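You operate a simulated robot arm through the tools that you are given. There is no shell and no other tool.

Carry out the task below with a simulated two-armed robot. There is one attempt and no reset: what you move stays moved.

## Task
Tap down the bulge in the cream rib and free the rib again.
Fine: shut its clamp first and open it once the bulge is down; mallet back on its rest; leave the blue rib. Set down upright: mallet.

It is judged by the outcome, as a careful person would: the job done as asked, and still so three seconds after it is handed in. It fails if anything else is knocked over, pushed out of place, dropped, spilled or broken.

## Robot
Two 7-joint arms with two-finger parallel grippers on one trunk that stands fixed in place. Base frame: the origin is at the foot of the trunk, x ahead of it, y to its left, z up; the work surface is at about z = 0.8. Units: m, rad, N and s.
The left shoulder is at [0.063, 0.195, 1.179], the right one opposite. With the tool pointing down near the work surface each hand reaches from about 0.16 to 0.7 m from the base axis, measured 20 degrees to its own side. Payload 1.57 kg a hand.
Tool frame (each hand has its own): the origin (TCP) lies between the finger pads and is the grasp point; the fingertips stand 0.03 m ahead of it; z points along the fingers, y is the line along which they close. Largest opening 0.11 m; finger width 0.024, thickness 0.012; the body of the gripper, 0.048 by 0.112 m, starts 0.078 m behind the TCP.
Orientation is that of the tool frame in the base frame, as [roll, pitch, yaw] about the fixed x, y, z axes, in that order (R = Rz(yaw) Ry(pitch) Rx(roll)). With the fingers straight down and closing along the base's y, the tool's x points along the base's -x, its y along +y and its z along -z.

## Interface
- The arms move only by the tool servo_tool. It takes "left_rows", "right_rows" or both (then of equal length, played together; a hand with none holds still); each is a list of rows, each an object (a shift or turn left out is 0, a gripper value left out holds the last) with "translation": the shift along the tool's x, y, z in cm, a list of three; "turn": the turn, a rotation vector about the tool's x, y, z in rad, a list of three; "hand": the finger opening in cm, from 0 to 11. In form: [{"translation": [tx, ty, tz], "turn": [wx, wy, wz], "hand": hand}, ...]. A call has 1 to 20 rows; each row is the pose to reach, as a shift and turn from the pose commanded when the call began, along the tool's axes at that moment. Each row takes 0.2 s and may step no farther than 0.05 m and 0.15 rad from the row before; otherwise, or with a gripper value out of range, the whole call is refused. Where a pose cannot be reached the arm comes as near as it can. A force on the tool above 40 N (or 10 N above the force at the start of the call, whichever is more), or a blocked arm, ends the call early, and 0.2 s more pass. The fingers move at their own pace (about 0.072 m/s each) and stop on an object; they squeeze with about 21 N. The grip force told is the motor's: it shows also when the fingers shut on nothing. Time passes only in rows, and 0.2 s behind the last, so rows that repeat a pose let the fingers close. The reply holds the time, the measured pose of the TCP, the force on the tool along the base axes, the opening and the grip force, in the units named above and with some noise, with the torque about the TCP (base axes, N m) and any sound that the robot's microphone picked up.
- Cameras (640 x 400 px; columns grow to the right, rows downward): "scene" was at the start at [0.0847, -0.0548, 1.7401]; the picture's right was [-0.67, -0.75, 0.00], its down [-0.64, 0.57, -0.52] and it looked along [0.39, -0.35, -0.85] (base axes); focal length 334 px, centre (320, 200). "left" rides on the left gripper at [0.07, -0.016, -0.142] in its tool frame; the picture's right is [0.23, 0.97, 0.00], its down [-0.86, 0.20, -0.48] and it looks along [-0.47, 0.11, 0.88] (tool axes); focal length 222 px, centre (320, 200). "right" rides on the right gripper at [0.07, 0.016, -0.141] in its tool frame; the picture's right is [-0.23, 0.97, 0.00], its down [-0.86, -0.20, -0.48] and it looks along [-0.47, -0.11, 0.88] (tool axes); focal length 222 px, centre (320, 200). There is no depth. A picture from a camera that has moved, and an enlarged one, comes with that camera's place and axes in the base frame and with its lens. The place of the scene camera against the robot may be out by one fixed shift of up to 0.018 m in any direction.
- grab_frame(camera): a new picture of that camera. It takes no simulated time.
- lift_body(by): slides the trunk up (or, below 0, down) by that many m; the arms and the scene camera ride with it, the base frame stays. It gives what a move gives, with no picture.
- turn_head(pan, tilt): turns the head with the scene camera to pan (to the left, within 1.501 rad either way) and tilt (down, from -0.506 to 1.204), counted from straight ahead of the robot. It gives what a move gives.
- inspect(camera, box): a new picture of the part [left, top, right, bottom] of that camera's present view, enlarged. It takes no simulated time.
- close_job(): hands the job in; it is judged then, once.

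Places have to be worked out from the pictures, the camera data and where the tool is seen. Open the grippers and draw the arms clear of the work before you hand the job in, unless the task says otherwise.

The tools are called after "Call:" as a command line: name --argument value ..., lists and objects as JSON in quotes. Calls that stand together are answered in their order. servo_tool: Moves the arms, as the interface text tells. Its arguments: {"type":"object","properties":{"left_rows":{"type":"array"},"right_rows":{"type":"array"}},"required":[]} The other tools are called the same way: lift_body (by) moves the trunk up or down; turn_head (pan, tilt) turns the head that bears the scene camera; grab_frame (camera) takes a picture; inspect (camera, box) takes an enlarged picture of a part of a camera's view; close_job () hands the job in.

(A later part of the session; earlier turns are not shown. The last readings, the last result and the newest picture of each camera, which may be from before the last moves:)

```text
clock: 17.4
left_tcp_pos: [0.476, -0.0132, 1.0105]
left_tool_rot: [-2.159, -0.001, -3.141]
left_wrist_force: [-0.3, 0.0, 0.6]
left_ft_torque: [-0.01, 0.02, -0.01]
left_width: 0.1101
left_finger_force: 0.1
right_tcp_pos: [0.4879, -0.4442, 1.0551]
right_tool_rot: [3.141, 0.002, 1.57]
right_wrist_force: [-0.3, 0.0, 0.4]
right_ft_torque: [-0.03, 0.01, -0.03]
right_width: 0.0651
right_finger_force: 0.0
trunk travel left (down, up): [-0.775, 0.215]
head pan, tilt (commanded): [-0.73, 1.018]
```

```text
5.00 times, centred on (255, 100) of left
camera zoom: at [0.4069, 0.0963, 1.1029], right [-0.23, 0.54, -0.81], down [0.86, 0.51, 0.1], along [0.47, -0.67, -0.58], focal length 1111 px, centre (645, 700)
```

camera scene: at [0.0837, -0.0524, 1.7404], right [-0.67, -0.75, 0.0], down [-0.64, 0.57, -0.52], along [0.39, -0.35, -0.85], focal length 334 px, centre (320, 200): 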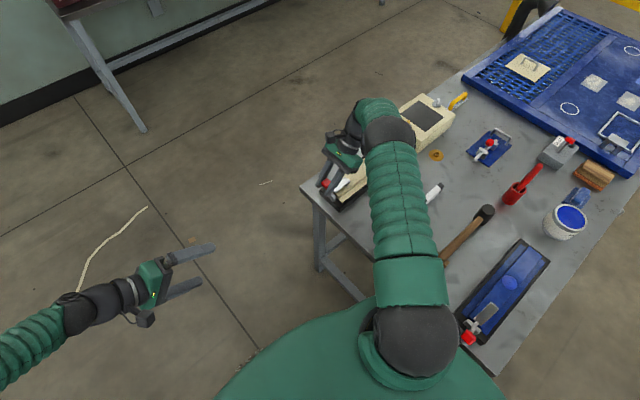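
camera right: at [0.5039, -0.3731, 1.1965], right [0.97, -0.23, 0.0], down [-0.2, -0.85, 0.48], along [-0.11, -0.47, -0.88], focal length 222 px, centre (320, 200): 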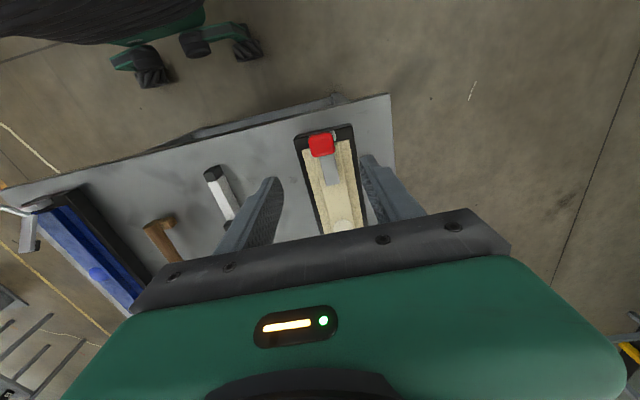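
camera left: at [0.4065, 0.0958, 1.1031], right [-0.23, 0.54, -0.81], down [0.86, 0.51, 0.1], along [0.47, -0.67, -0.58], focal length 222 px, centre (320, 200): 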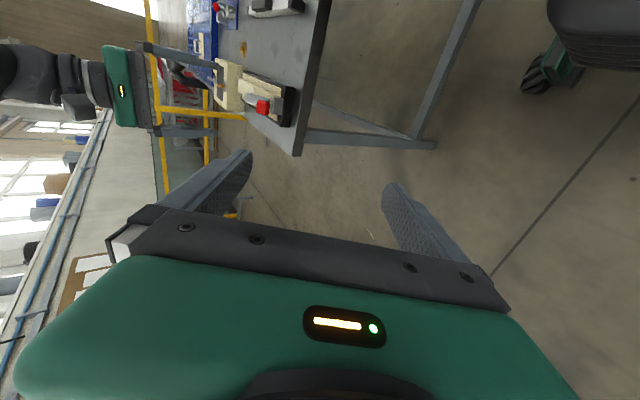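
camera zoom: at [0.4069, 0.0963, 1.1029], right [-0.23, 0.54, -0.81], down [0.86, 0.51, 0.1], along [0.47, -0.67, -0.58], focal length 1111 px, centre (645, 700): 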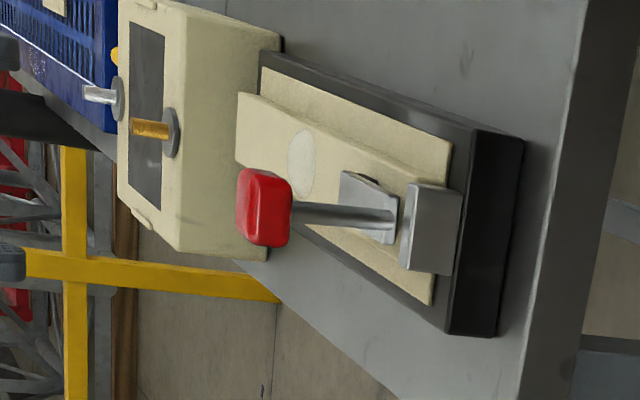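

The clamp bar lies down on the rib. The mallet handle lies along y at x≈0.122 from y≈-0.74 to -0.546, head at y≈-0.76; I move above it at safe height.

Call:
servo_tool --right_rows '[{"translation": [-1.7, -4, -1]}, {"translation": [-3.4, -8, -2]}, {"translation": [-5.1, -12, -2]}, {"translation": [-6.8, -16, -2]}, {"translation": [-8.5, -20, -2]}, {"translation": [-10.2, -24, -2]}, {"translation": [-11.9, -28, -2]}, {"translation": [-13.7, -32.3, -2]}, {"translation": [-15.6, -36.6, -2]}, {"translation": [-15.6, -36.6, -2]}]'

Call:
grab_frame --camera "right"

Call:
grab_frame --camera "scene"

```text
clock: 19.6
left_tcp_pos: [0.4781, -0.0149, 1.0101]
left_tool_rot: [-2.163, 0.001, 3.14]
left_wrist_force: [0.2, -0.8, -0.2]
left_ft_torque: [0.0, 0.0, 0.0]
left_width: 0.1099
left_finger_force: 0.0
right_tcp_pos: [0.1222, -0.6013, 1.0736]
right_tool_rot: [3.141, -0.003, 1.57]
right_wrist_force: [0.7, 0.5, 0.3]
right_ft_torque: [0.02, -0.01, 0.03]
right_width: 0.0651
right_finger_force: 0.1
trunk travel left (down, up): [-0.775, 0.215]
head pan, tilt (commanded): [-0.73, 1.018]
```

```text
taken
camera right: at [0.1385, -0.5303, 1.2153], right [0.97, -0.23, 0.0], down [-0.2, -0.86, 0.48], along [-0.11, -0.46, -0.88], focal length 222 px, centre (320, 200)
```

right: 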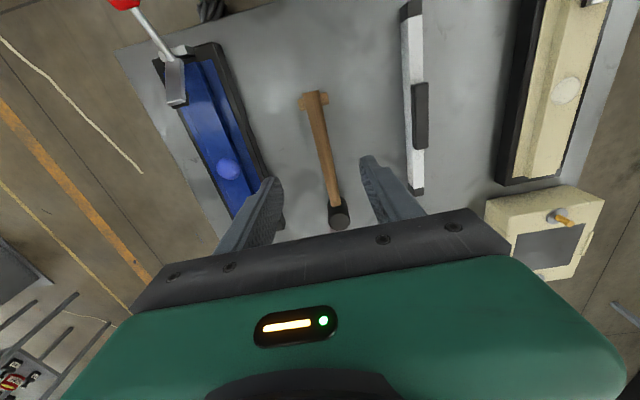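

```text
taken
camera scene: at [0.0847, -0.0544, 1.7401], right [-0.67, -0.75, 0.0], down [-0.64, 0.57, -0.52], along [0.39, -0.35, -0.85], focal length 334 px, centre (320, 200)
```

scene: 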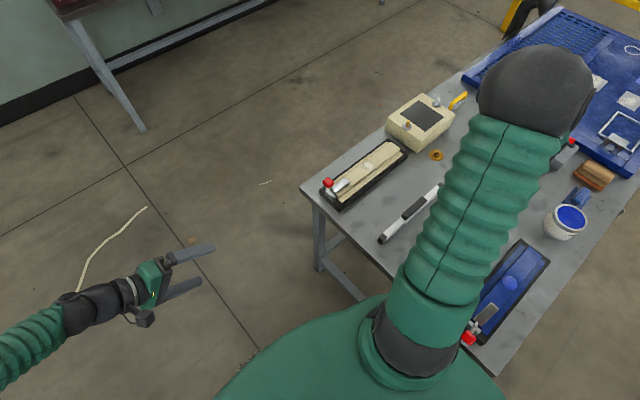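

The mallet handle runs straight below the hand. I enlarge the mallet, its rest, and the closed clamp.

Call:
inspect --camera "right" --box '[250, 70, 400, 240]'

Call:
inspect --camera "scene" --box '[300, 130, 420, 220]'

```text
2.35 times, centred on (325, 155) of right
camera zoom: at [0.1385, -0.5303, 1.2153], right [0.97, -0.23, 0.0], down [-0.2, -0.86, 0.48], along [-0.11, -0.46, -0.88], focal length 523 px, centre (308, 306)
```

zoom: 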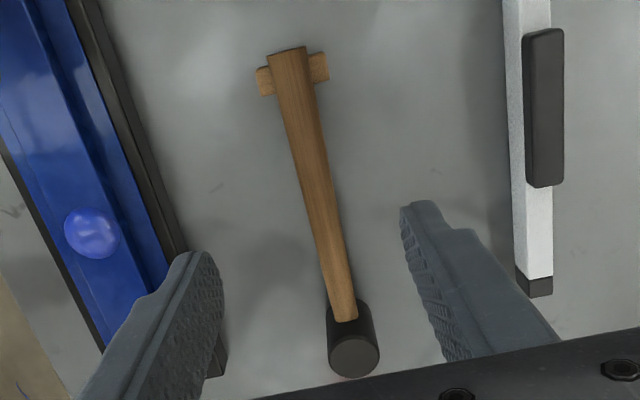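

```text
4.44 times, centred on (360, 175) of scene
camera zoom: at [0.0847, -0.0544, 1.7401], right [-0.67, -0.75, 0.0], down [-0.64, 0.57, -0.52], along [0.39, -0.35, -0.85], focal length 1483 px, centre (142, 311)
```

zoom: 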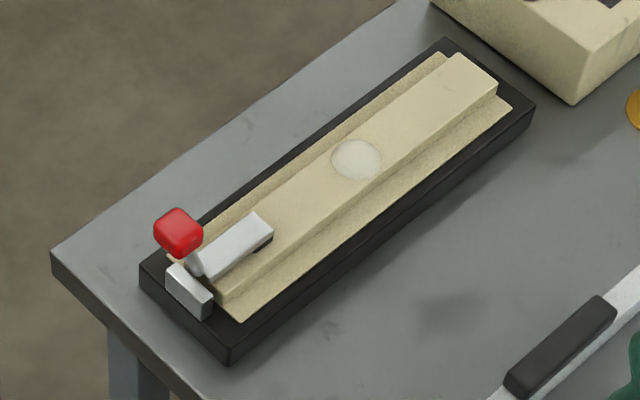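

The clamp bar lies flat on the rib now. Mallet: handle centre x≈0.119, handle z≈0.83, head ~4.3 cm in diameter at y≈-0.77. I plan to grip the handle ~9 cm from the head; I move over y=-0.68 and descend partway.

Call:
servo_tool --right_rows '[{"translation": [-4, -0.2, 0]}, {"translation": [-7.9, -0.3, 2]}, {"translation": [-7.9, -0.3, 6]}, {"translation": [-7.9, -0.3, 10]}, {"translation": [-7.9, -0.3, 14]}, {"translation": [-7.9, -0.3, 17.5]}, {"translation": [-7.9, -0.3, 19.5]}, {"translation": [-7.9, -0.3, 19.5]}]'

Call:
grab_frame --camera "right"

Call:
grab_frame --camera "scene"

```text
clock: 21.4
left_tcp_pos: [0.4774, -0.0125, 1.0102]
left_tool_rot: [-2.16, 0.0, 3.141]
left_wrist_force: [0.4, 1.1, 1.0]
left_ft_torque: [-0.03, 0.01, -0.03]
left_width: 0.1099
left_finger_force: 0.0
right_tcp_pos: [0.1189, -0.6811, 0.8812]
right_tool_rot: [3.139, 0.0, 1.572]
right_wrist_force: [0.5, 0.6, -0.6]
right_ft_torque: [-0.03, 0.01, -0.01]
right_width: 0.0649
right_finger_force: 0.0
trunk travel left (down, up): [-0.775, 0.215]
head pan, tilt (commanded): [-0.73, 1.018]
```

```text
taken
camera right: at [0.1347, -0.6084, 1.0216], right [0.97, -0.23, 0.0], down [-0.2, -0.86, 0.48], along [-0.11, -0.47, -0.88], focal length 222 px, centre (320, 200)
```

right: 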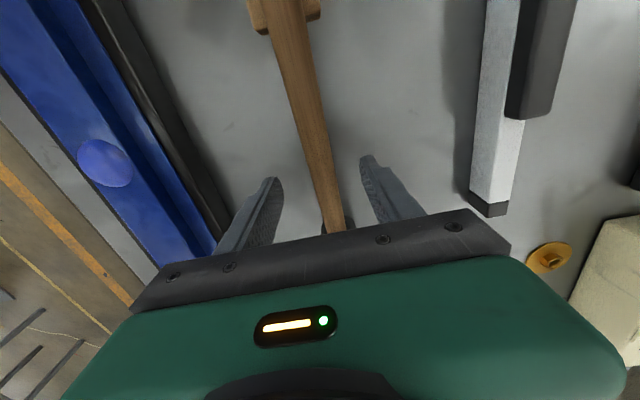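

```text
taken
camera scene: at [0.084, -0.0536, 1.7401], right [-0.67, -0.75, 0.0], down [-0.64, 0.57, -0.52], along [0.39, -0.35, -0.85], focal length 334 px, centre (320, 200)
```

scene: 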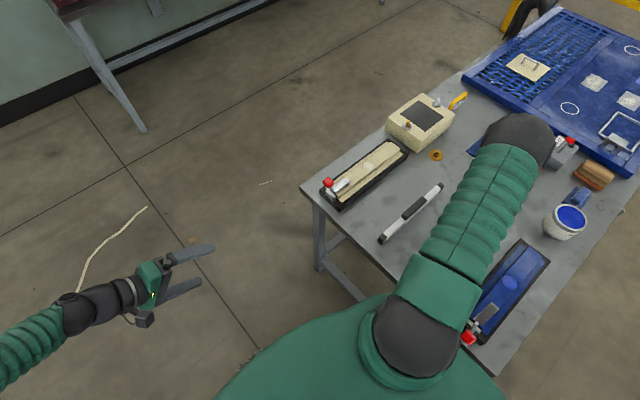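

The handle passes centrally between the fingers. I descend to TCP z≈0.845 (tips ~1.5 cm above the bench) in small steps.

Call:
servo_tool --right_rows '[{"translation": [0, 0, 1.2]}, {"translation": [0, 0, 2.4]}, {"translation": [0, 0, 3.2]}, {"translation": [0, 0, 3.6]}, {"translation": [0, 0, 3.6]}]'

Call:
inspect --camera "right" --box '[200, 100, 440, 250]'

Call:
grab_frame --camera "left"

```text
clock: 22.6
left_tcp_pos: [0.4784, -0.0133, 1.0098]
left_tool_rot: [-2.161, 0.0, 3.141]
left_wrist_force: [0.5, -0.5, 0.2]
left_ft_torque: [0.01, 0.0, -0.01]
left_width: 0.1101
left_finger_force: 0.0
right_tcp_pos: [0.1194, -0.6816, 0.8442]
right_tool_rot: [3.141, -0.002, 1.569]
right_wrist_force: [-0.5, 0.7, -0.2]
right_ft_torque: [-0.03, 0.05, -0.01]
right_width: 0.065
right_finger_force: 0.1
trunk travel left (down, up): [-0.775, 0.215]
head pan, tilt (commanded): [-0.73, 1.018]
```

```text
2.67 times, centred on (320, 175) of right
camera zoom: at [0.1349, -0.6096, 0.9846], right [0.97, -0.23, 0.0], down [-0.2, -0.86, 0.48], along [-0.11, -0.47, -0.88], focal length 592 px, centre (320, 267)
```

zoom: 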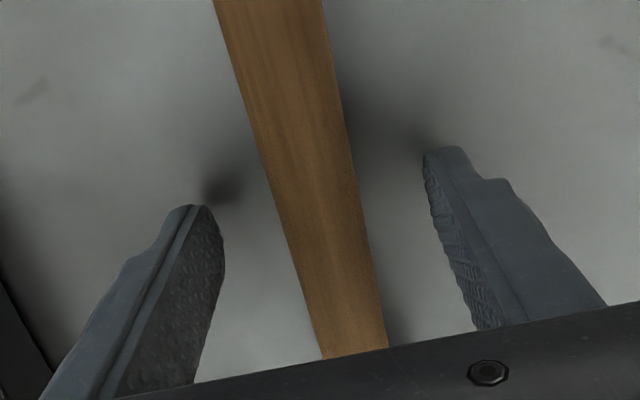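

```text
taken
camera left: at [0.4067, 0.095, 1.1031], right [-0.23, 0.54, -0.81], down [0.86, 0.51, 0.1], along [0.47, -0.67, -0.58], focal length 222 px, centre (320, 200)
```

left: 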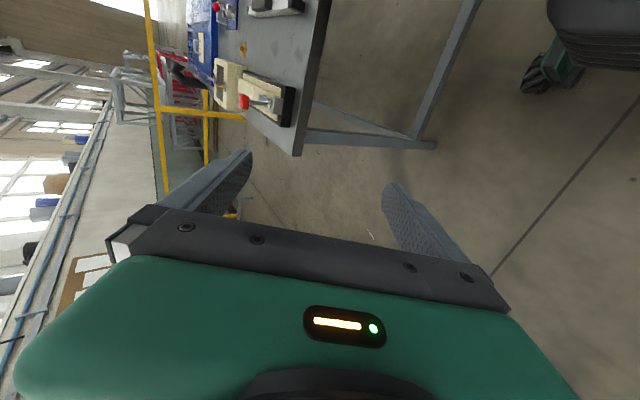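

The handle (~2 cm wide) is centred between the pads. I close the fingers on it.

Call:
servo_tool --right_rows '[{"hand": 4}, {"hand": 2.5}, {"hand": 1}, {"hand": 0.5}, {"hand": 0.5}]'

Call:
inspect --camera "right" --box '[200, 100, 440, 250]'

```text
clock: 23.8
left_tcp_pos: [0.4777, -0.0141, 1.01]
left_tool_rot: [-2.163, 0.0, 3.142]
left_wrist_force: [0.2, -0.1, -0.4]
left_ft_torque: [-0.01, -0.02, -0.01]
left_width: 0.1103
left_finger_force: 0.1
right_tcp_pos: [0.1188, -0.6816, 0.8435]
right_tool_rot: [3.141, -0.002, 1.571]
right_wrist_force: [4.0, 0.0, 1.4]
right_ft_torque: [0.02, -0.09, 0.14]
right_width: 0.0236
right_finger_force: 20.5
trunk travel left (down, up): [-0.775, 0.215]
head pan, tilt (commanded): [-0.73, 1.018]
```

```text
2.67 times, centred on (320, 175) of right
camera zoom: at [0.1356, -0.6094, 0.9847], right [0.97, -0.23, 0.0], down [-0.2, -0.86, 0.48], along [-0.11, -0.47, -0.88], focal length 592 px, centre (320, 267)
```

zoom: 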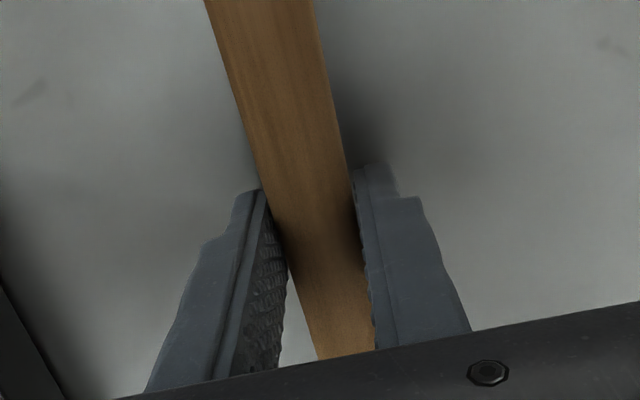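

Gripped at 2.36 cm width, grip force 20 N. I lift 3 cm slowly and check whether the mallet hangs level.

Call:
servo_tool --right_rows '[{"translation": [0, 0, -0.5]}, {"translation": [0, 0, -1.2]}, {"translation": [0, 0, -2.1]}, {"translation": [0, 0, -3]}, {"translation": [0, 0, -3]}]'

Call:
grab_frame --camera "right"

Call:
grab_frame --camera "scene"

```text
clock: 25.0
left_tcp_pos: [0.4773, -0.0147, 1.0093]
left_tool_rot: [-2.162, 0.001, -3.141]
left_wrist_force: [0.1, 0.5, 0.3]
left_ft_torque: [0.01, -0.02, 0.03]
left_width: 0.1099
left_finger_force: 0.1
right_tcp_pos: [0.1181, -0.6811, 0.8728]
right_tool_rot: [-3.14, -0.003, 1.571]
right_wrist_force: [0.8, -0.5, -4.0]
right_ft_torque: [0.21, -0.03, -0.02]
right_width: 0.0239
right_finger_force: 21.1
trunk travel left (down, up): [-0.775, 0.215]
head pan, tilt (commanded): [-0.73, 1.018]
```

```text
taken
camera right: at [0.1349, -0.61, 1.0141], right [0.97, -0.23, 0.0], down [-0.2, -0.86, 0.48], along [-0.11, -0.46, -0.88], focal length 222 px, centre (320, 200)
```

right: 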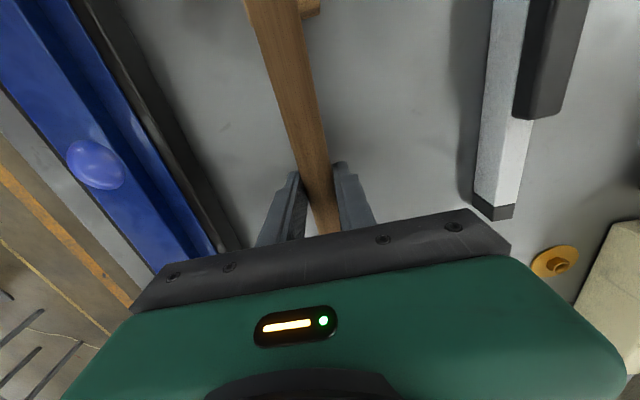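

```text
taken
camera scene: at [0.0845, -0.056, 1.74], right [-0.67, -0.75, 0.0], down [-0.64, 0.57, -0.52], along [0.39, -0.35, -0.85], focal length 334 px, centre (320, 200)
```

scene: 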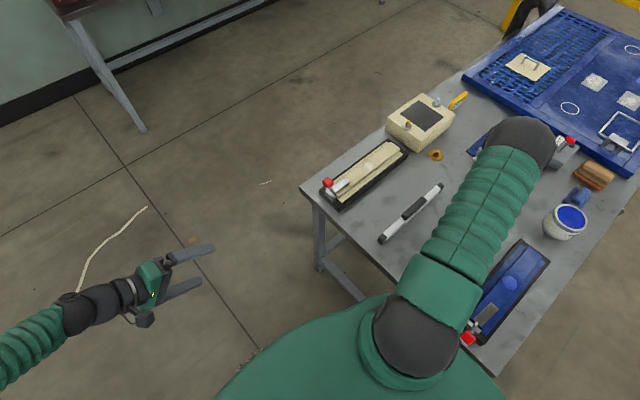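

Mallet weighs ~4 N, hangs level, and the rest block stays on the bench. I lift it to safe height, then swing it a quarter turn back so the head points away (+x) toward the cream rib.

Call:
servo_tool --right_rows '[{"translation": [0, 0, -2]}, {"translation": [0, 0, -5]}, {"translation": [0, 0, -8.5]}, {"translation": [0, 0, -12]}, {"translation": [0, 0, -15]}, {"translation": [0, 0, -16.5]}, {"translation": [0, 0, -17]}]'

Call:
servo_tool --right_rows '[{"translation": [0.3, 1, 0], "turn": [0, 0, -0.07]}, {"translation": [0.8, 3, 0], "turn": [0, 0, -0.2]}, {"translation": [1.3, 5.5, 0], "turn": [0, 0, -0.34]}, {"translation": [1.8, 8, 0], "turn": [0, 0, -0.48]}, {"translation": [2.4, 10.5, 0], "turn": [0, 0, -0.62]}, {"translation": [3.0, 13, 0], "turn": [0, 0, -0.76]}, {"translation": [3.5, 15.5, 0], "turn": [0, 0, -0.9]}, {"translation": [4, 18, 0], "turn": [0, 0, -1.04]}, {"translation": [4.5, 20.5, 0], "turn": [0, 0, -1.18]}, {"translation": [5, 22.5, 0], "turn": [0, 0, -1.32]}, {"translation": [5.5, 24, 0], "turn": [0, 0, -1.45]}, {"translation": [6, 25, 0], "turn": [0, 0, -1.54]}, {"translation": [6, 25, 0], "turn": [0, 0, -1.571]}, {"translation": [6, 25, 0], "turn": [0, 0, -1.571]}]'

Call:
grab_frame --camera "right"

Call:
grab_frame --camera "left"

Call:
grab_frame --camera "scene"

```text
clock: 26.6
left_tcp_pos: [0.4768, -0.0148, 1.0098]
left_tool_rot: [-2.162, 0.0, -3.141]
left_wrist_force: [-0.6, -0.3, 0.3]
left_ft_torque: [0.03, -0.02, 0.02]
left_width: 0.1099
left_finger_force: 0.1
right_tcp_pos: [0.117, -0.6813, 1.0422]
right_tool_rot: [3.141, -0.001, 1.569]
right_wrist_force: [-0.4, -0.5, -4.3]
right_ft_torque: [0.17, 0.01, -0.01]
right_width: 0.0237
right_finger_force: 21.6
trunk travel left (down, up): [-0.775, 0.215]
head pan, tilt (commanded): [-0.73, 1.018]
```

```text
clock: 29.6
left_tcp_pos: [0.4774, -0.0154, 1.0092]
left_tool_rot: [-2.163, 0.001, 3.141]
left_wrist_force: [-0.3, -0.2, -0.5]
left_ft_torque: [-0.04, -0.01, 0.01]
left_width: 0.1099
left_finger_force: 0.0
right_tcp_pos: [0.3682, -0.6212, 1.0434]
right_tool_rot: [3.14, -0.001, -3.141]
right_wrist_force: [0.1, 0.3, -3.8]
right_ft_torque: [0.02, 0.21, -0.02]
right_width: 0.0233
right_finger_force: 20.8
trunk travel left (down, up): [-0.775, 0.215]
head pan, tilt (commanded): [-0.73, 1.018]
```

```text
taken
camera right: at [0.2988, -0.6039, 1.1847], right [0.23, 0.97, 0.0], down [0.85, -0.2, 0.48], along [0.47, -0.11, -0.88], focal length 222 px, centre (320, 200)
```

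right: 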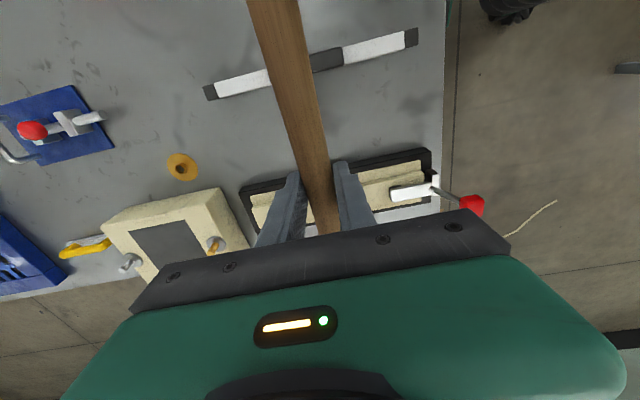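

```text
taken
camera left: at [0.407, 0.0946, 1.103], right [-0.23, 0.54, -0.81], down [0.86, 0.51, 0.1], along [0.47, -0.67, -0.58], focal length 222 px, centre (320, 200)
```

left: 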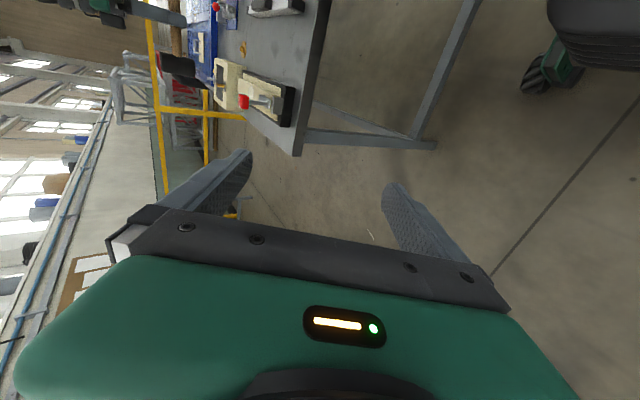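

```text
taken
camera scene: at [0.0857, -0.0551, 1.74], right [-0.67, -0.75, 0.0], down [-0.64, 0.57, -0.52], along [0.39, -0.35, -0.85], focal length 334 px, centre (320, 200)
```

scene: 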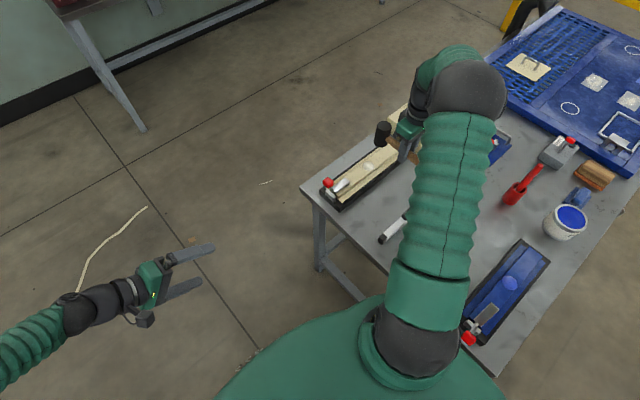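

The mallet head is out over the rib. I enlarge both outside views to measure the head and the bulge.

Call:
inspect --camera "left" --box '[130, 10, 310, 140]'

Call:
inspect --camera "scene" --box '[320, 90, 460, 200]'

```text
3.08 times, centred on (220, 75) of left
camera zoom: at [0.407, 0.0946, 1.103], right [-0.23, 0.54, -0.81], down [0.86, 0.51, 0.1], along [0.47, -0.67, -0.58], focal length 684 px, centre (628, 585)
```

zoom: 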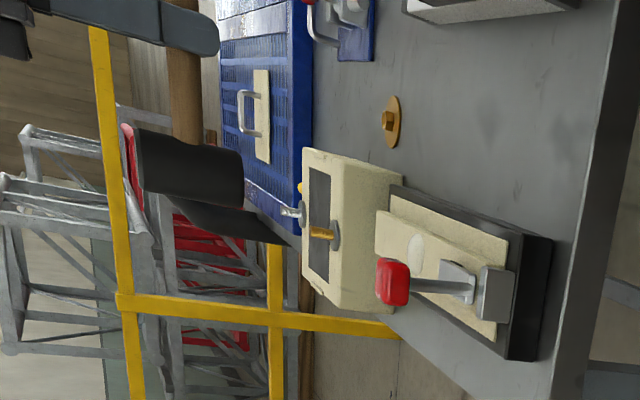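

```text
3.64 times, centred on (390, 145) of scene
camera zoom: at [0.0857, -0.0551, 1.74], right [-0.67, -0.75, 0.0], down [-0.64, 0.57, -0.52], along [0.39, -0.35, -0.85], focal length 1214 px, centre (66, 400)
```

zoom: 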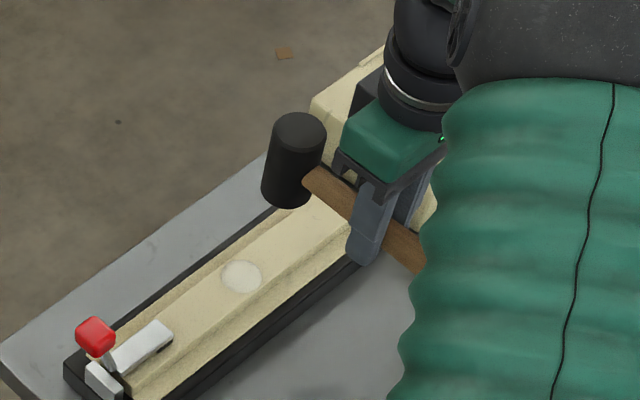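

Head bottom is 4.3 cm below the TCP and the head centre 9.1 cm ahead; the bulge is at about (0.485,-0.625,0.853). I move the head over the bulge and hover ~3 cm above.

Call:
servo_tool --right_rows '[{"translation": [-1.3, -0.2, 0]}, {"translation": [-2.6, -0.4, 1]}, {"translation": [-2.6, -0.4, 4]}, {"translation": [-2.6, -0.4, 7]}, {"translation": [-2.6, -0.4, 10]}, {"translation": [-2.6, -0.4, 11.8]}, {"translation": [-2.6, -0.4, 11.8]}]'

Call:
inspect --camera "left" --box '[180, 40, 320, 140]'

Call:
inspect --camera "scene" --box '[320, 110, 440, 210]'

Call:
grab_frame --camera "right"

```text
clock: 31.2
left_tcp_pos: [0.4773, -0.014, 1.0089]
left_tool_rot: [-2.162, 0.001, -3.141]
left_wrist_force: [-0.2, -0.3, 0.4]
left_ft_torque: [0.01, 0.02, 0.0]
left_width: 0.1102
left_finger_force: 0.1
right_tcp_pos: [0.3955, -0.626, 0.9248]
right_tool_rot: [3.14, 0.0, 3.141]
right_wrist_force: [-0.3, 0.1, -3.5]
right_ft_torque: [-0.01, 0.18, 0.0]
right_width: 0.0235
right_finger_force: 20.9
trunk travel left (down, up): [-0.775, 0.215]
head pan, tilt (commanded): [-0.73, 1.018]
```

```text
4.00 times, centred on (250, 90) of left
camera zoom: at [0.4068, 0.0949, 1.1031], right [-0.23, 0.54, -0.81], down [0.86, 0.51, 0.1], along [0.47, -0.67, -0.58], focal length 888 px, centre (600, 640)
```

zoom: 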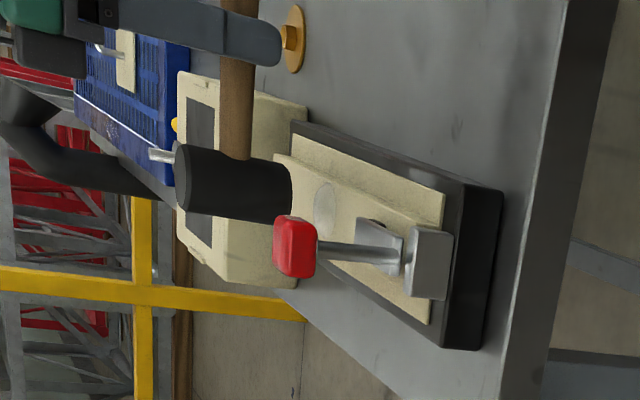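

```text
4.00 times, centred on (380, 160) of scene
camera zoom: at [0.0858, -0.0552, 1.74], right [-0.67, -0.75, 0.0], down [-0.64, 0.57, -0.52], along [0.39, -0.35, -0.85], focal length 1335 px, centre (80, 360)
```

zoom: 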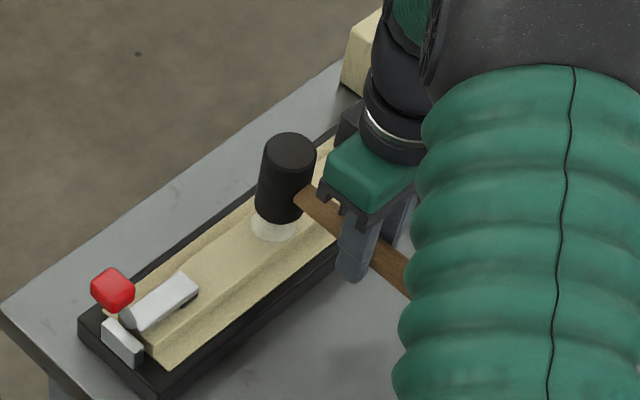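

```text
taken
camera right: at [0.3256, -0.6077, 1.0657], right [0.23, 0.97, 0.0], down [0.85, -0.2, 0.48], along [0.47, -0.11, -0.88], focal length 222 px, centre (320, 200)
```

right: 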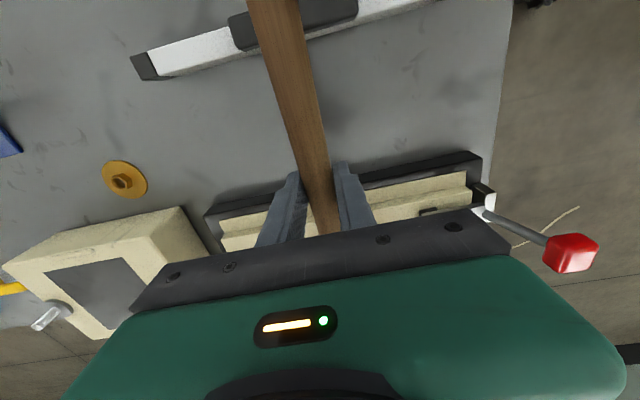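

The head projects exactly onto the bulge. I make a first gentle tap: down to head-bottom z≈0.853 and straight back up.

Call:
servo_tool --right_rows '[{"translation": [0, 0, 1.2]}, {"translation": [0, 0, 2.9]}, {"translation": [0, 0, 1.2]}, {"translation": [0, 0, 0]}]'

Call:
inspect --camera "left" --box '[180, 40, 320, 140]'

Call:
inspect --camera "scene" --box '[320, 110, 440, 210]'

```text
clock: 32.2
left_tcp_pos: [0.477, -0.0144, 1.0093]
left_tool_rot: [-2.161, 0.001, -3.141]
left_wrist_force: [0.0, 0.5, 1.0]
left_ft_torque: [-0.01, 0.01, 0.01]
left_width: 0.1099
left_finger_force: 0.1
right_tcp_pos: [0.3942, -0.6249, 0.9242]
right_tool_rot: [3.141, 0.0, 3.141]
right_wrist_force: [-0.5, -0.2, -4.4]
right_ft_torque: [0.0, 0.18, -0.02]
right_width: 0.0235
right_finger_force: 20.5
trunk travel left (down, up): [-0.775, 0.215]
head pan, tilt (commanded): [-0.73, 1.018]
```

```text
4.00 times, centred on (250, 90) of left
camera zoom: at [0.4068, 0.0952, 1.103], right [-0.23, 0.54, -0.81], down [0.86, 0.51, 0.1], along [0.47, -0.67, -0.58], focal length 888 px, centre (600, 640)
```

zoom: 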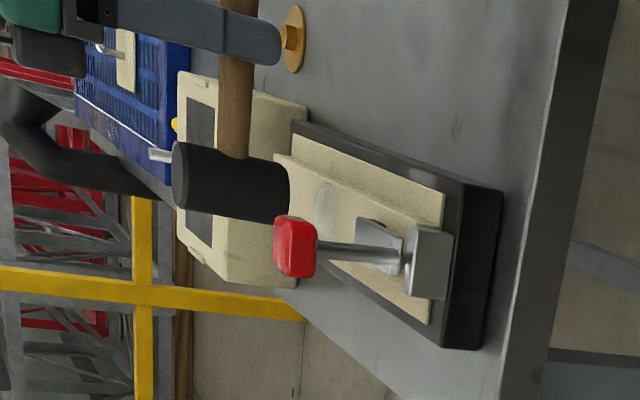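

```text
4.00 times, centred on (380, 160) of scene
camera zoom: at [0.0857, -0.0545, 1.74], right [-0.67, -0.75, 0.0], down [-0.64, 0.57, -0.52], along [0.39, -0.35, -0.85], focal length 1335 px, centre (80, 360)
```

zoom: 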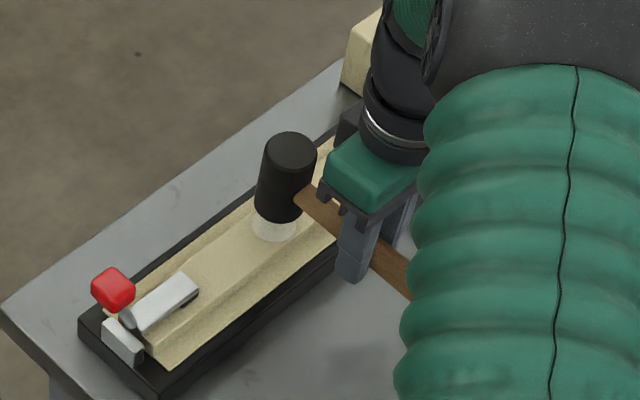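

There was contact, but little visible change yet. I zoom tightly on the bulge and the head.

Call:
inspect --camera "left" --box '[215, 65, 275, 105]'

Call:
inspect --camera "scene" --box '[355, 130, 415, 170]'

```text
10.00 times, centred on (245, 85) of left
camera zoom: at [0.4068, 0.0952, 1.103], right [-0.23, 0.54, -0.81], down [0.86, 0.51, 0.1], along [0.47, -0.67, -0.58], focal length 2221 px, centre (1070, 1350)
```

zoom: 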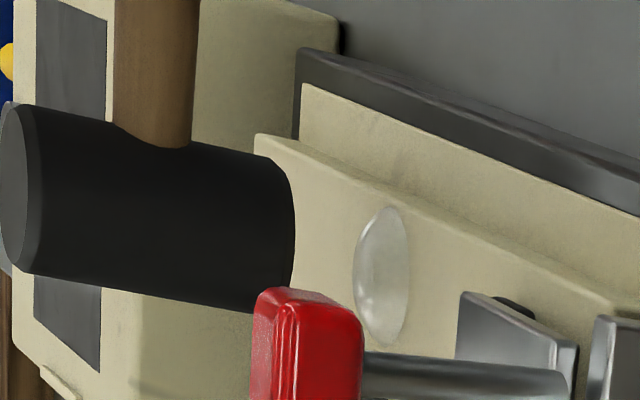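

```text
10.00 times, centred on (385, 150) of scene
camera zoom: at [0.0857, -0.0545, 1.74], right [-0.67, -0.75, 0.0], down [-0.64, 0.57, -0.52], along [0.39, -0.35, -0.85], focal length 3338 px, centre (-330, 700)
```

zoom: 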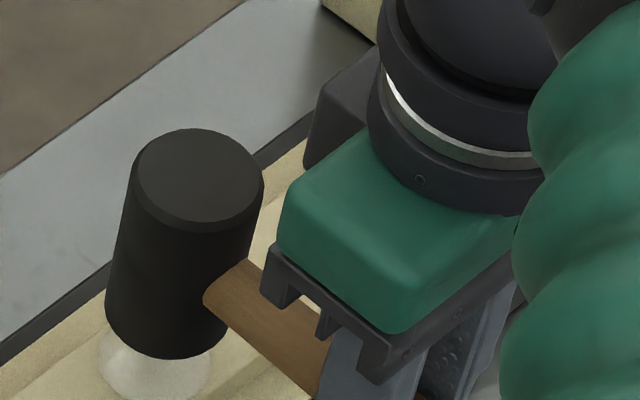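

The dome still protrudes. I lower the left hand so its camera gets a near-horizontal profile of the rib top.

Call:
servo_tool --left_rows '[{"translation": [0, 2.9, 1.95]}, {"translation": [0, 5.8, 3.9]}, {"translation": [0, 8.7, 5.85]}, {"translation": [0, 11.6, 7.8]}, {"translation": [0, 11.6, 7.8]}]'

Call:
grab_frame --camera "left"

```text
clock: 33.4
left_tcp_pos: [0.4786, -0.0151, 0.8697]
left_tool_rot: [-2.162, 0.001, -3.141]
left_wrist_force: [0.2, 0.4, 0.2]
left_ft_torque: [0.02, -0.02, 0.02]
left_width: 0.1101
left_finger_force: 0.1
right_tcp_pos: [0.3939, -0.624, 0.9249]
right_tool_rot: [3.139, 0.0, -3.141]
right_wrist_force: [-0.1, 0.1, -4.3]
right_ft_torque: [0.01, 0.21, 0.0]
right_width: 0.0235
right_finger_force: 21.4
trunk travel left (down, up): [-0.775, 0.215]
head pan, tilt (commanded): [-0.73, 1.018]
```

```text
taken
camera left: at [0.4074, 0.094, 0.9632], right [-0.23, 0.54, -0.81], down [0.86, 0.51, 0.1], along [0.47, -0.67, -0.58], focal length 222 px, centre (320, 200)
```

left: 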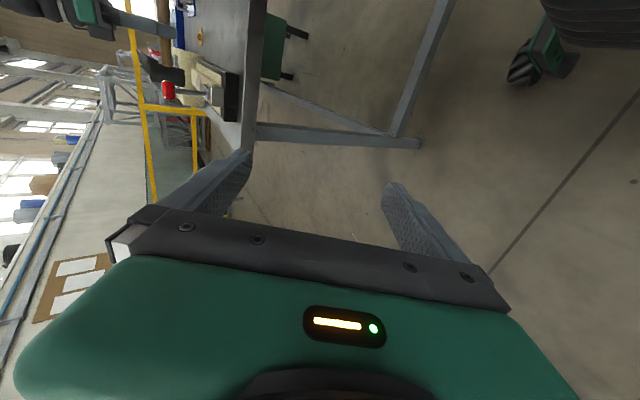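

Call:
inspect --camera "left" --box '[130, 30, 260, 130]'

Call:
inspect --camera "left" --box '[165, 50, 235, 110]'

```text
4.00 times, centred on (195, 80) of left
camera zoom: at [0.4074, 0.094, 0.9632], right [-0.23, 0.54, -0.81], down [0.86, 0.51, 0.1], along [0.47, -0.67, -0.58], focal length 888 px, centre (820, 680)
```

zoom: 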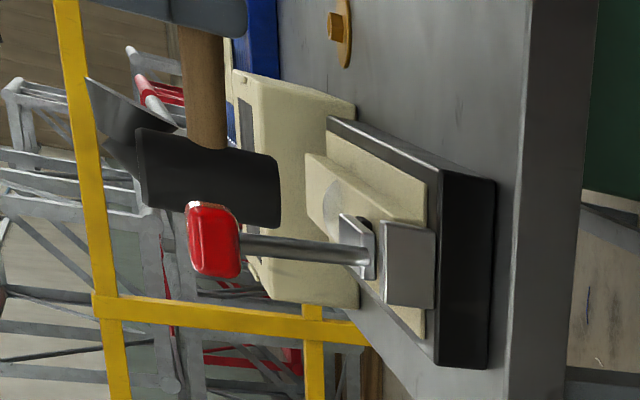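

```text
6.67 times, centred on (200, 80) of left
camera zoom: at [0.4074, 0.094, 0.9632], right [-0.23, 0.54, -0.81], down [0.86, 0.51, 0.1], along [0.47, -0.67, -0.58], focal length 1481 px, centre (1120, 1000)
```

zoom: 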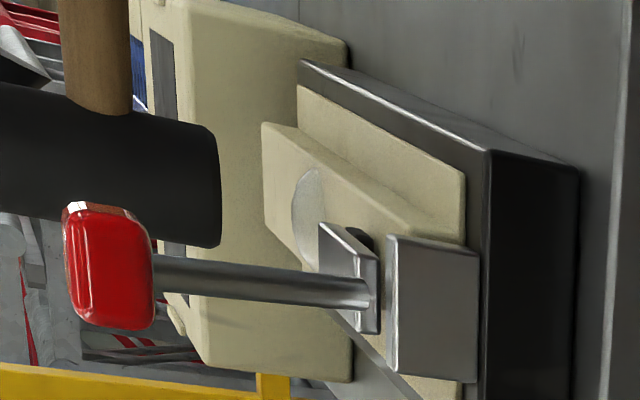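

The camera is still slightly above; I lower and shift the left hand a bit more for a cleaner profile past the clamp.

Call:
servo_tool --left_rows '[{"translation": [2, 1.9, 1.3]}, {"translation": [4, 3.9, 2.6]}, {"translation": [6, 5.6, 3.7]}, {"translation": [7, 5.6, 3.7]}]'

Call:
inspect --camera "left" --box '[130, 20, 260, 120]'

```text
clock: 34.4
left_tcp_pos: [0.4085, -0.015, 0.8031]
left_tool_rot: [-2.162, -0.001, -3.141]
left_wrist_force: [1.7, 0.3, -0.9]
left_ft_torque: [0.0, -0.01, -0.03]
left_width: 0.1098
left_finger_force: 0.0
right_tcp_pos: [0.3956, -0.6246, 0.9251]
right_tool_rot: [3.139, 0.001, 3.141]
right_wrist_force: [0.5, 0.0, -3.4]
right_ft_torque: [0.05, 0.18, 0.01]
right_width: 0.0234
right_finger_force: 21.0
trunk travel left (down, up): [-0.775, 0.215]
head pan, tilt (commanded): [-0.73, 1.018]
```

```text
4.00 times, centred on (195, 70) of left
camera zoom: at [0.337, 0.0945, 0.8966], right [-0.23, 0.54, -0.81], down [0.86, 0.51, 0.1], along [0.47, -0.67, -0.58], focal length 888 px, centre (820, 720)
```

zoom: 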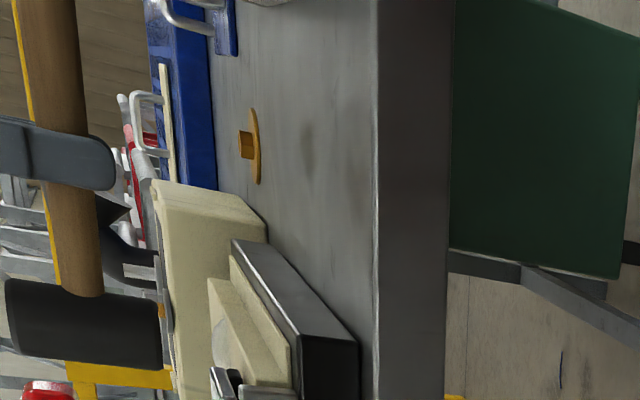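

Call:
inspect --camera "left" --box '[130, 85, 200, 135]'

Call:
grab_frame --camera "left"

```text
8.00 times, centred on (165, 110) of left
camera zoom: at [0.337, 0.0945, 0.8966], right [-0.23, 0.54, -0.81], down [0.86, 0.51, 0.1], along [0.47, -0.67, -0.58], focal length 1777 px, centre (1560, 920)
```

zoom: 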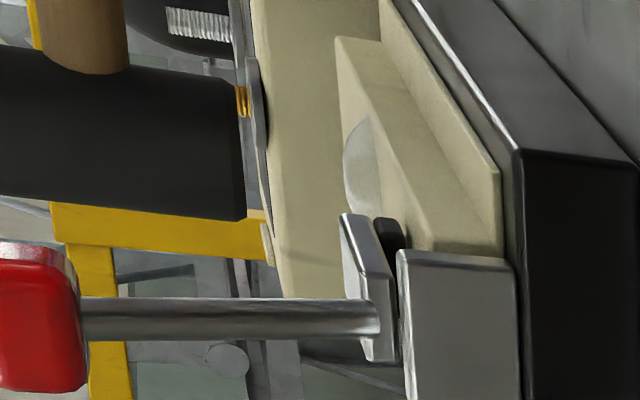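

```text
taken
camera left: at [0.337, 0.0945, 0.8966], right [-0.23, 0.54, -0.81], down [0.86, 0.51, 0.1], along [0.47, -0.67, -0.58], focal length 222 px, centre (320, 200)
```

left: 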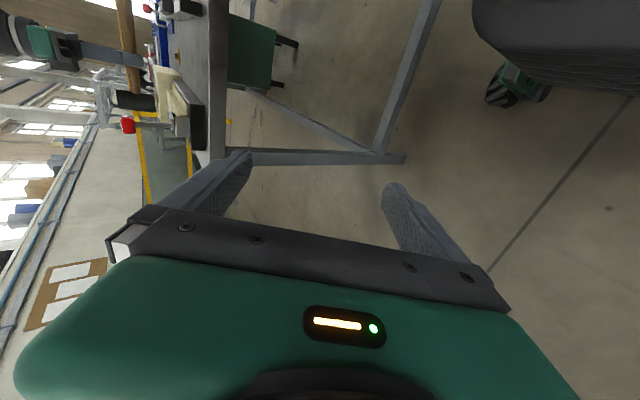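

Excellent profile view: the dome stands ~7 mm above the rib's top (z≈0.853). I tap again, quicker and a little deeper, and compare in this same view.

Call:
servo_tool --right_rows '[{"translation": [0, 0, -0.5]}, {"translation": [0, 0, 3.4]}, {"translation": [0, 0, 0.5]}, {"translation": [0, 0, 0]}]'

Call:
inspect --camera "left" --box '[130, 85, 200, 135]'

```text
clock: 35.4
left_tcp_pos: [0.4071, -0.0126, 0.8041]
left_tool_rot: [-2.161, 0.0, 3.141]
left_wrist_force: [-0.3, -0.5, -0.4]
left_ft_torque: [0.01, -0.04, -0.03]
left_width: 0.1101
left_finger_force: 0.0
right_tcp_pos: [0.3948, -0.6231, 0.9265]
right_tool_rot: [3.139, 0.0, -3.141]
right_wrist_force: [0.1, 0.2, -3.7]
right_ft_torque: [0.01, 0.18, 0.01]
right_width: 0.0235
right_finger_force: 20.8
trunk travel left (down, up): [-0.775, 0.215]
head pan, tilt (commanded): [-0.73, 1.018]
```

```text
8.00 times, centred on (165, 110) of left
camera zoom: at [0.3369, 0.0955, 0.8968], right [-0.23, 0.54, -0.81], down [0.86, 0.51, 0.1], along [0.47, -0.67, -0.58], focal length 1777 px, centre (1560, 920)
```

zoom: 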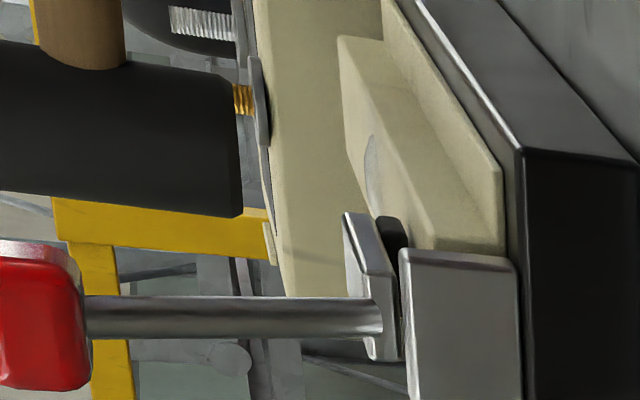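

The second tap brought the bulge down a lot. I look closer at what remains.

Call:
inspect --camera "left" --box '[160, 86, 188, 114]'

Call:
inspect --camera "scene" --box '[355, 130, 415, 170]'

```text
14.29 times, centred on (174, 100) of left
camera zoom: at [0.3369, 0.0955, 0.8968], right [-0.23, 0.54, -0.81], down [0.86, 0.51, 0.1], along [0.47, -0.67, -0.58], focal length 3173 px, centre (2406, 1629)
```

zoom: 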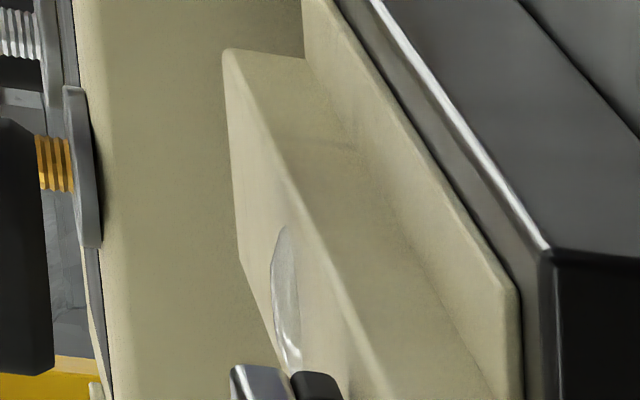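

```text
10.00 times, centred on (385, 150) of scene
camera zoom: at [0.0847, -0.0538, 1.7401], right [-0.67, -0.75, 0.0], down [-0.64, 0.57, -0.52], along [0.39, -0.35, -0.85], focal length 3338 px, centre (-330, 700)
```

zoom: 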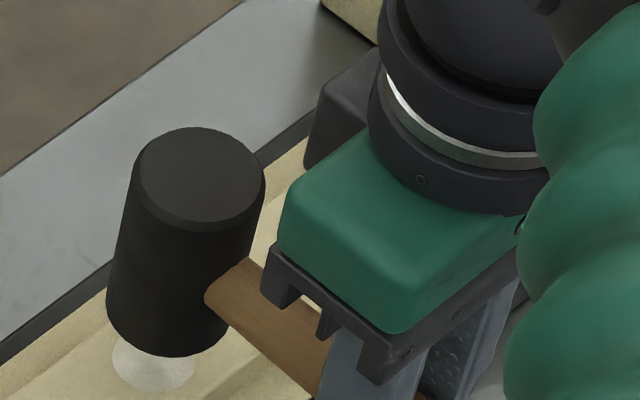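

The dome's visible circle shrank from ~3.8 to ~2.7 cm, so roughly 3 mm remain. One more tap of similar strength, slightly deeper.

Call:
servo_tool --right_rows '[{"translation": [0, 0, -0.5]}, {"translation": [0, 0, 3.6]}, {"translation": [0, 0, 0.5]}, {"translation": [0, 0, 0]}]'

Call:
inspect --camera "left" --box '[160, 86, 188, 114]'

Call:
inspect --camera "left" --box '[130, 85, 200, 135]'

Call:
inspect --camera "scene" --box '[355, 130, 415, 170]'

```text
clock: 36.4
left_tcp_pos: [0.4081, -0.0137, 0.8032]
left_tool_rot: [-2.16, -0.001, 3.141]
left_wrist_force: [-0.3, -0.7, -0.6]
left_ft_torque: [0.01, 0.02, 0.02]
left_width: 0.1098
left_finger_force: 0.0
right_tcp_pos: [0.395, -0.6247, 0.9259]
right_tool_rot: [3.141, 0.0, -3.141]
right_wrist_force: [-0.4, 0.1, -4.3]
right_ft_torque: [0.03, 0.21, 0.02]
right_width: 0.0236
right_finger_force: 20.9
trunk travel left (down, up): [-0.775, 0.215]
head pan, tilt (commanded): [-0.73, 1.018]
```

```text
14.29 times, centred on (174, 100) of left
camera zoom: at [0.3369, 0.0958, 0.8968], right [-0.23, 0.54, -0.81], down [0.86, 0.51, 0.1], along [0.47, -0.67, -0.58], focal length 3173 px, centre (2406, 1629)
```

zoom: 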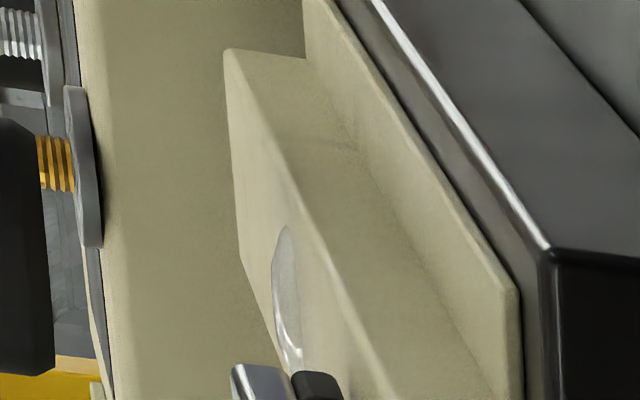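

```text
8.00 times, centred on (165, 110) of left
camera zoom: at [0.3369, 0.0958, 0.8968], right [-0.23, 0.54, -0.81], down [0.86, 0.51, 0.1], along [0.47, -0.67, -0.58], focal length 1777 px, centre (1560, 920)
```

zoom: 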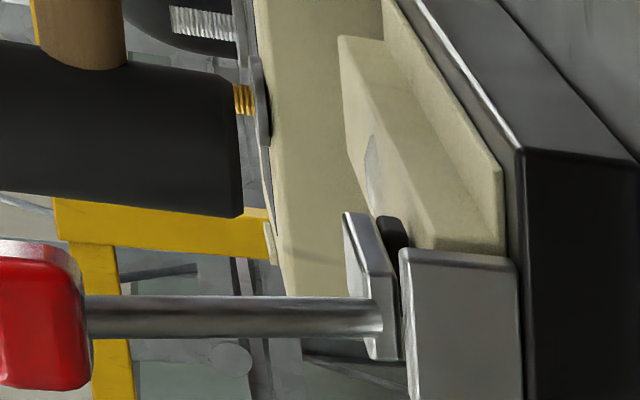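

```text
10.00 times, centred on (385, 150) of scene
camera zoom: at [0.0847, -0.053, 1.7401], right [-0.67, -0.75, 0.0], down [-0.64, 0.57, -0.52], along [0.39, -0.35, -0.85], focal length 3338 px, centre (-330, 700)
```

zoom: 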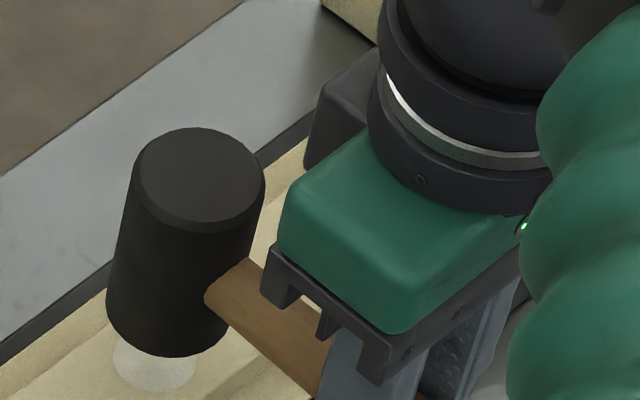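

The third tap changed little. To measure the remaining height I drop the left camera to rib-top level for an edge-on view.

Call:
servo_tool --left_rows '[{"translation": [0, 1.45, 0.97]}, {"translation": [0, 2.9, 1.95]}, {"translation": [0, 3.0, 2.0]}]'

Call:
inspect --camera "left" --box '[115, 75, 185, 125]'

Call:
inspect --camera "left" --box '[138, 80, 178, 110]'

```text
clock: 37.2
left_tcp_pos: [0.4089, -0.0143, 0.7672]
left_tool_rot: [-2.163, 0.0, -3.141]
left_wrist_force: [0.6, 1.0, -0.1]
left_ft_torque: [0.03, 0.01, 0.0]
left_width: 0.11
left_finger_force: 0.0
right_tcp_pos: [0.3945, -0.6241, 0.925]
right_tool_rot: [3.141, -0.001, 3.141]
right_wrist_force: [0.6, 0.2, -3.6]
right_ft_torque: [-0.01, 0.24, 0.01]
right_width: 0.0234
right_finger_force: 20.9
trunk travel left (down, up): [-0.775, 0.215]
head pan, tilt (commanded): [-0.73, 1.018]
```

```text
8.00 times, centred on (150, 100) of left
camera zoom: at [0.3374, 0.0949, 0.8602], right [-0.23, 0.54, -0.81], down [0.86, 0.51, 0.1], along [0.47, -0.67, -0.58], focal length 1777 px, centre (1680, 1000)
```

zoom: 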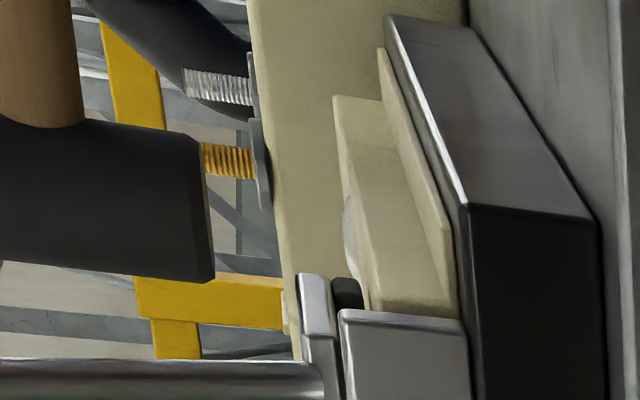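

```text
13.33 times, centred on (158, 95) of left
camera zoom: at [0.3374, 0.0949, 0.8602], right [-0.23, 0.54, -0.81], down [0.86, 0.51, 0.1], along [0.47, -0.67, -0.58], focal length 2962 px, centre (2480, 1600)
```

zoom: 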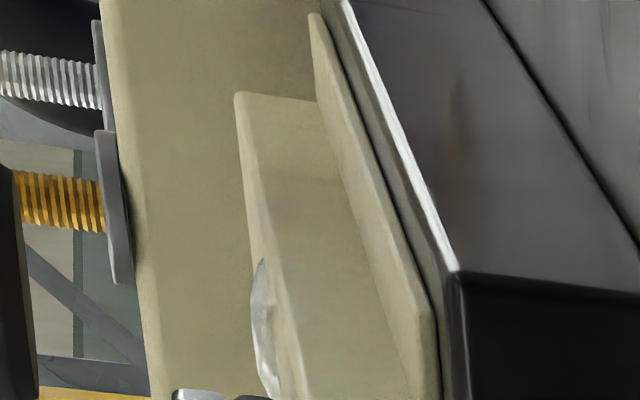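

Edge-on, about 4 mm of dome remain (from ~7 mm). The quick reversal probably cut the stroke short, so this time I tap and hold a moment at the bottom to read the force and see the contact.

Call:
servo_tool --right_rows '[{"translation": [0, 0, -0.5]}, {"translation": [0, 0, 3.2]}, {"translation": [0, 0, 3.4]}]'

Call:
inspect --camera "left" --box '[115, 75, 185, 125]'

```text
clock: 38.0
left_tcp_pos: [0.4063, -0.0146, 0.7671]
left_tool_rot: [-2.162, -0.001, -3.141]
left_wrist_force: [0.0, -0.9, -0.3]
left_ft_torque: [0.01, -0.01, -0.01]
left_width: 0.1101
left_finger_force: 0.2
right_tcp_pos: [0.3939, -0.6255, 0.8911]
right_tool_rot: [3.142, 0.001, -3.142]
right_wrist_force: [0.5, -0.4, 0.1]
right_ft_torque: [-0.06, -0.21, -0.07]
right_width: 0.0237
right_finger_force: 20.8
trunk travel left (down, up): [-0.775, 0.215]
head pan, tilt (commanded): [-0.73, 1.018]
```

```text
8.00 times, centred on (150, 100) of left
camera zoom: at [0.337, 0.0948, 0.8607], right [-0.23, 0.54, -0.81], down [0.86, 0.51, 0.1], along [0.47, -0.67, -0.58], focal length 1777 px, centre (1680, 1000)
```

zoom: 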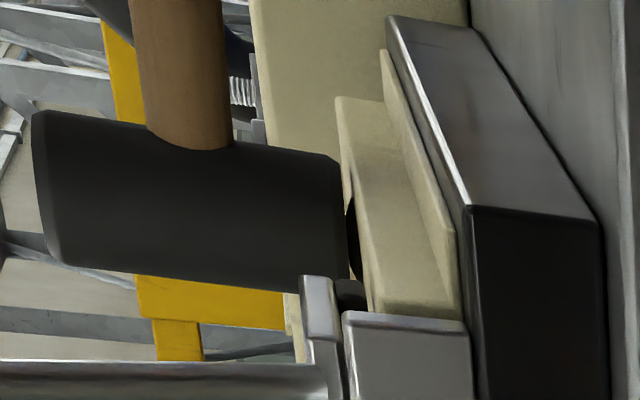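

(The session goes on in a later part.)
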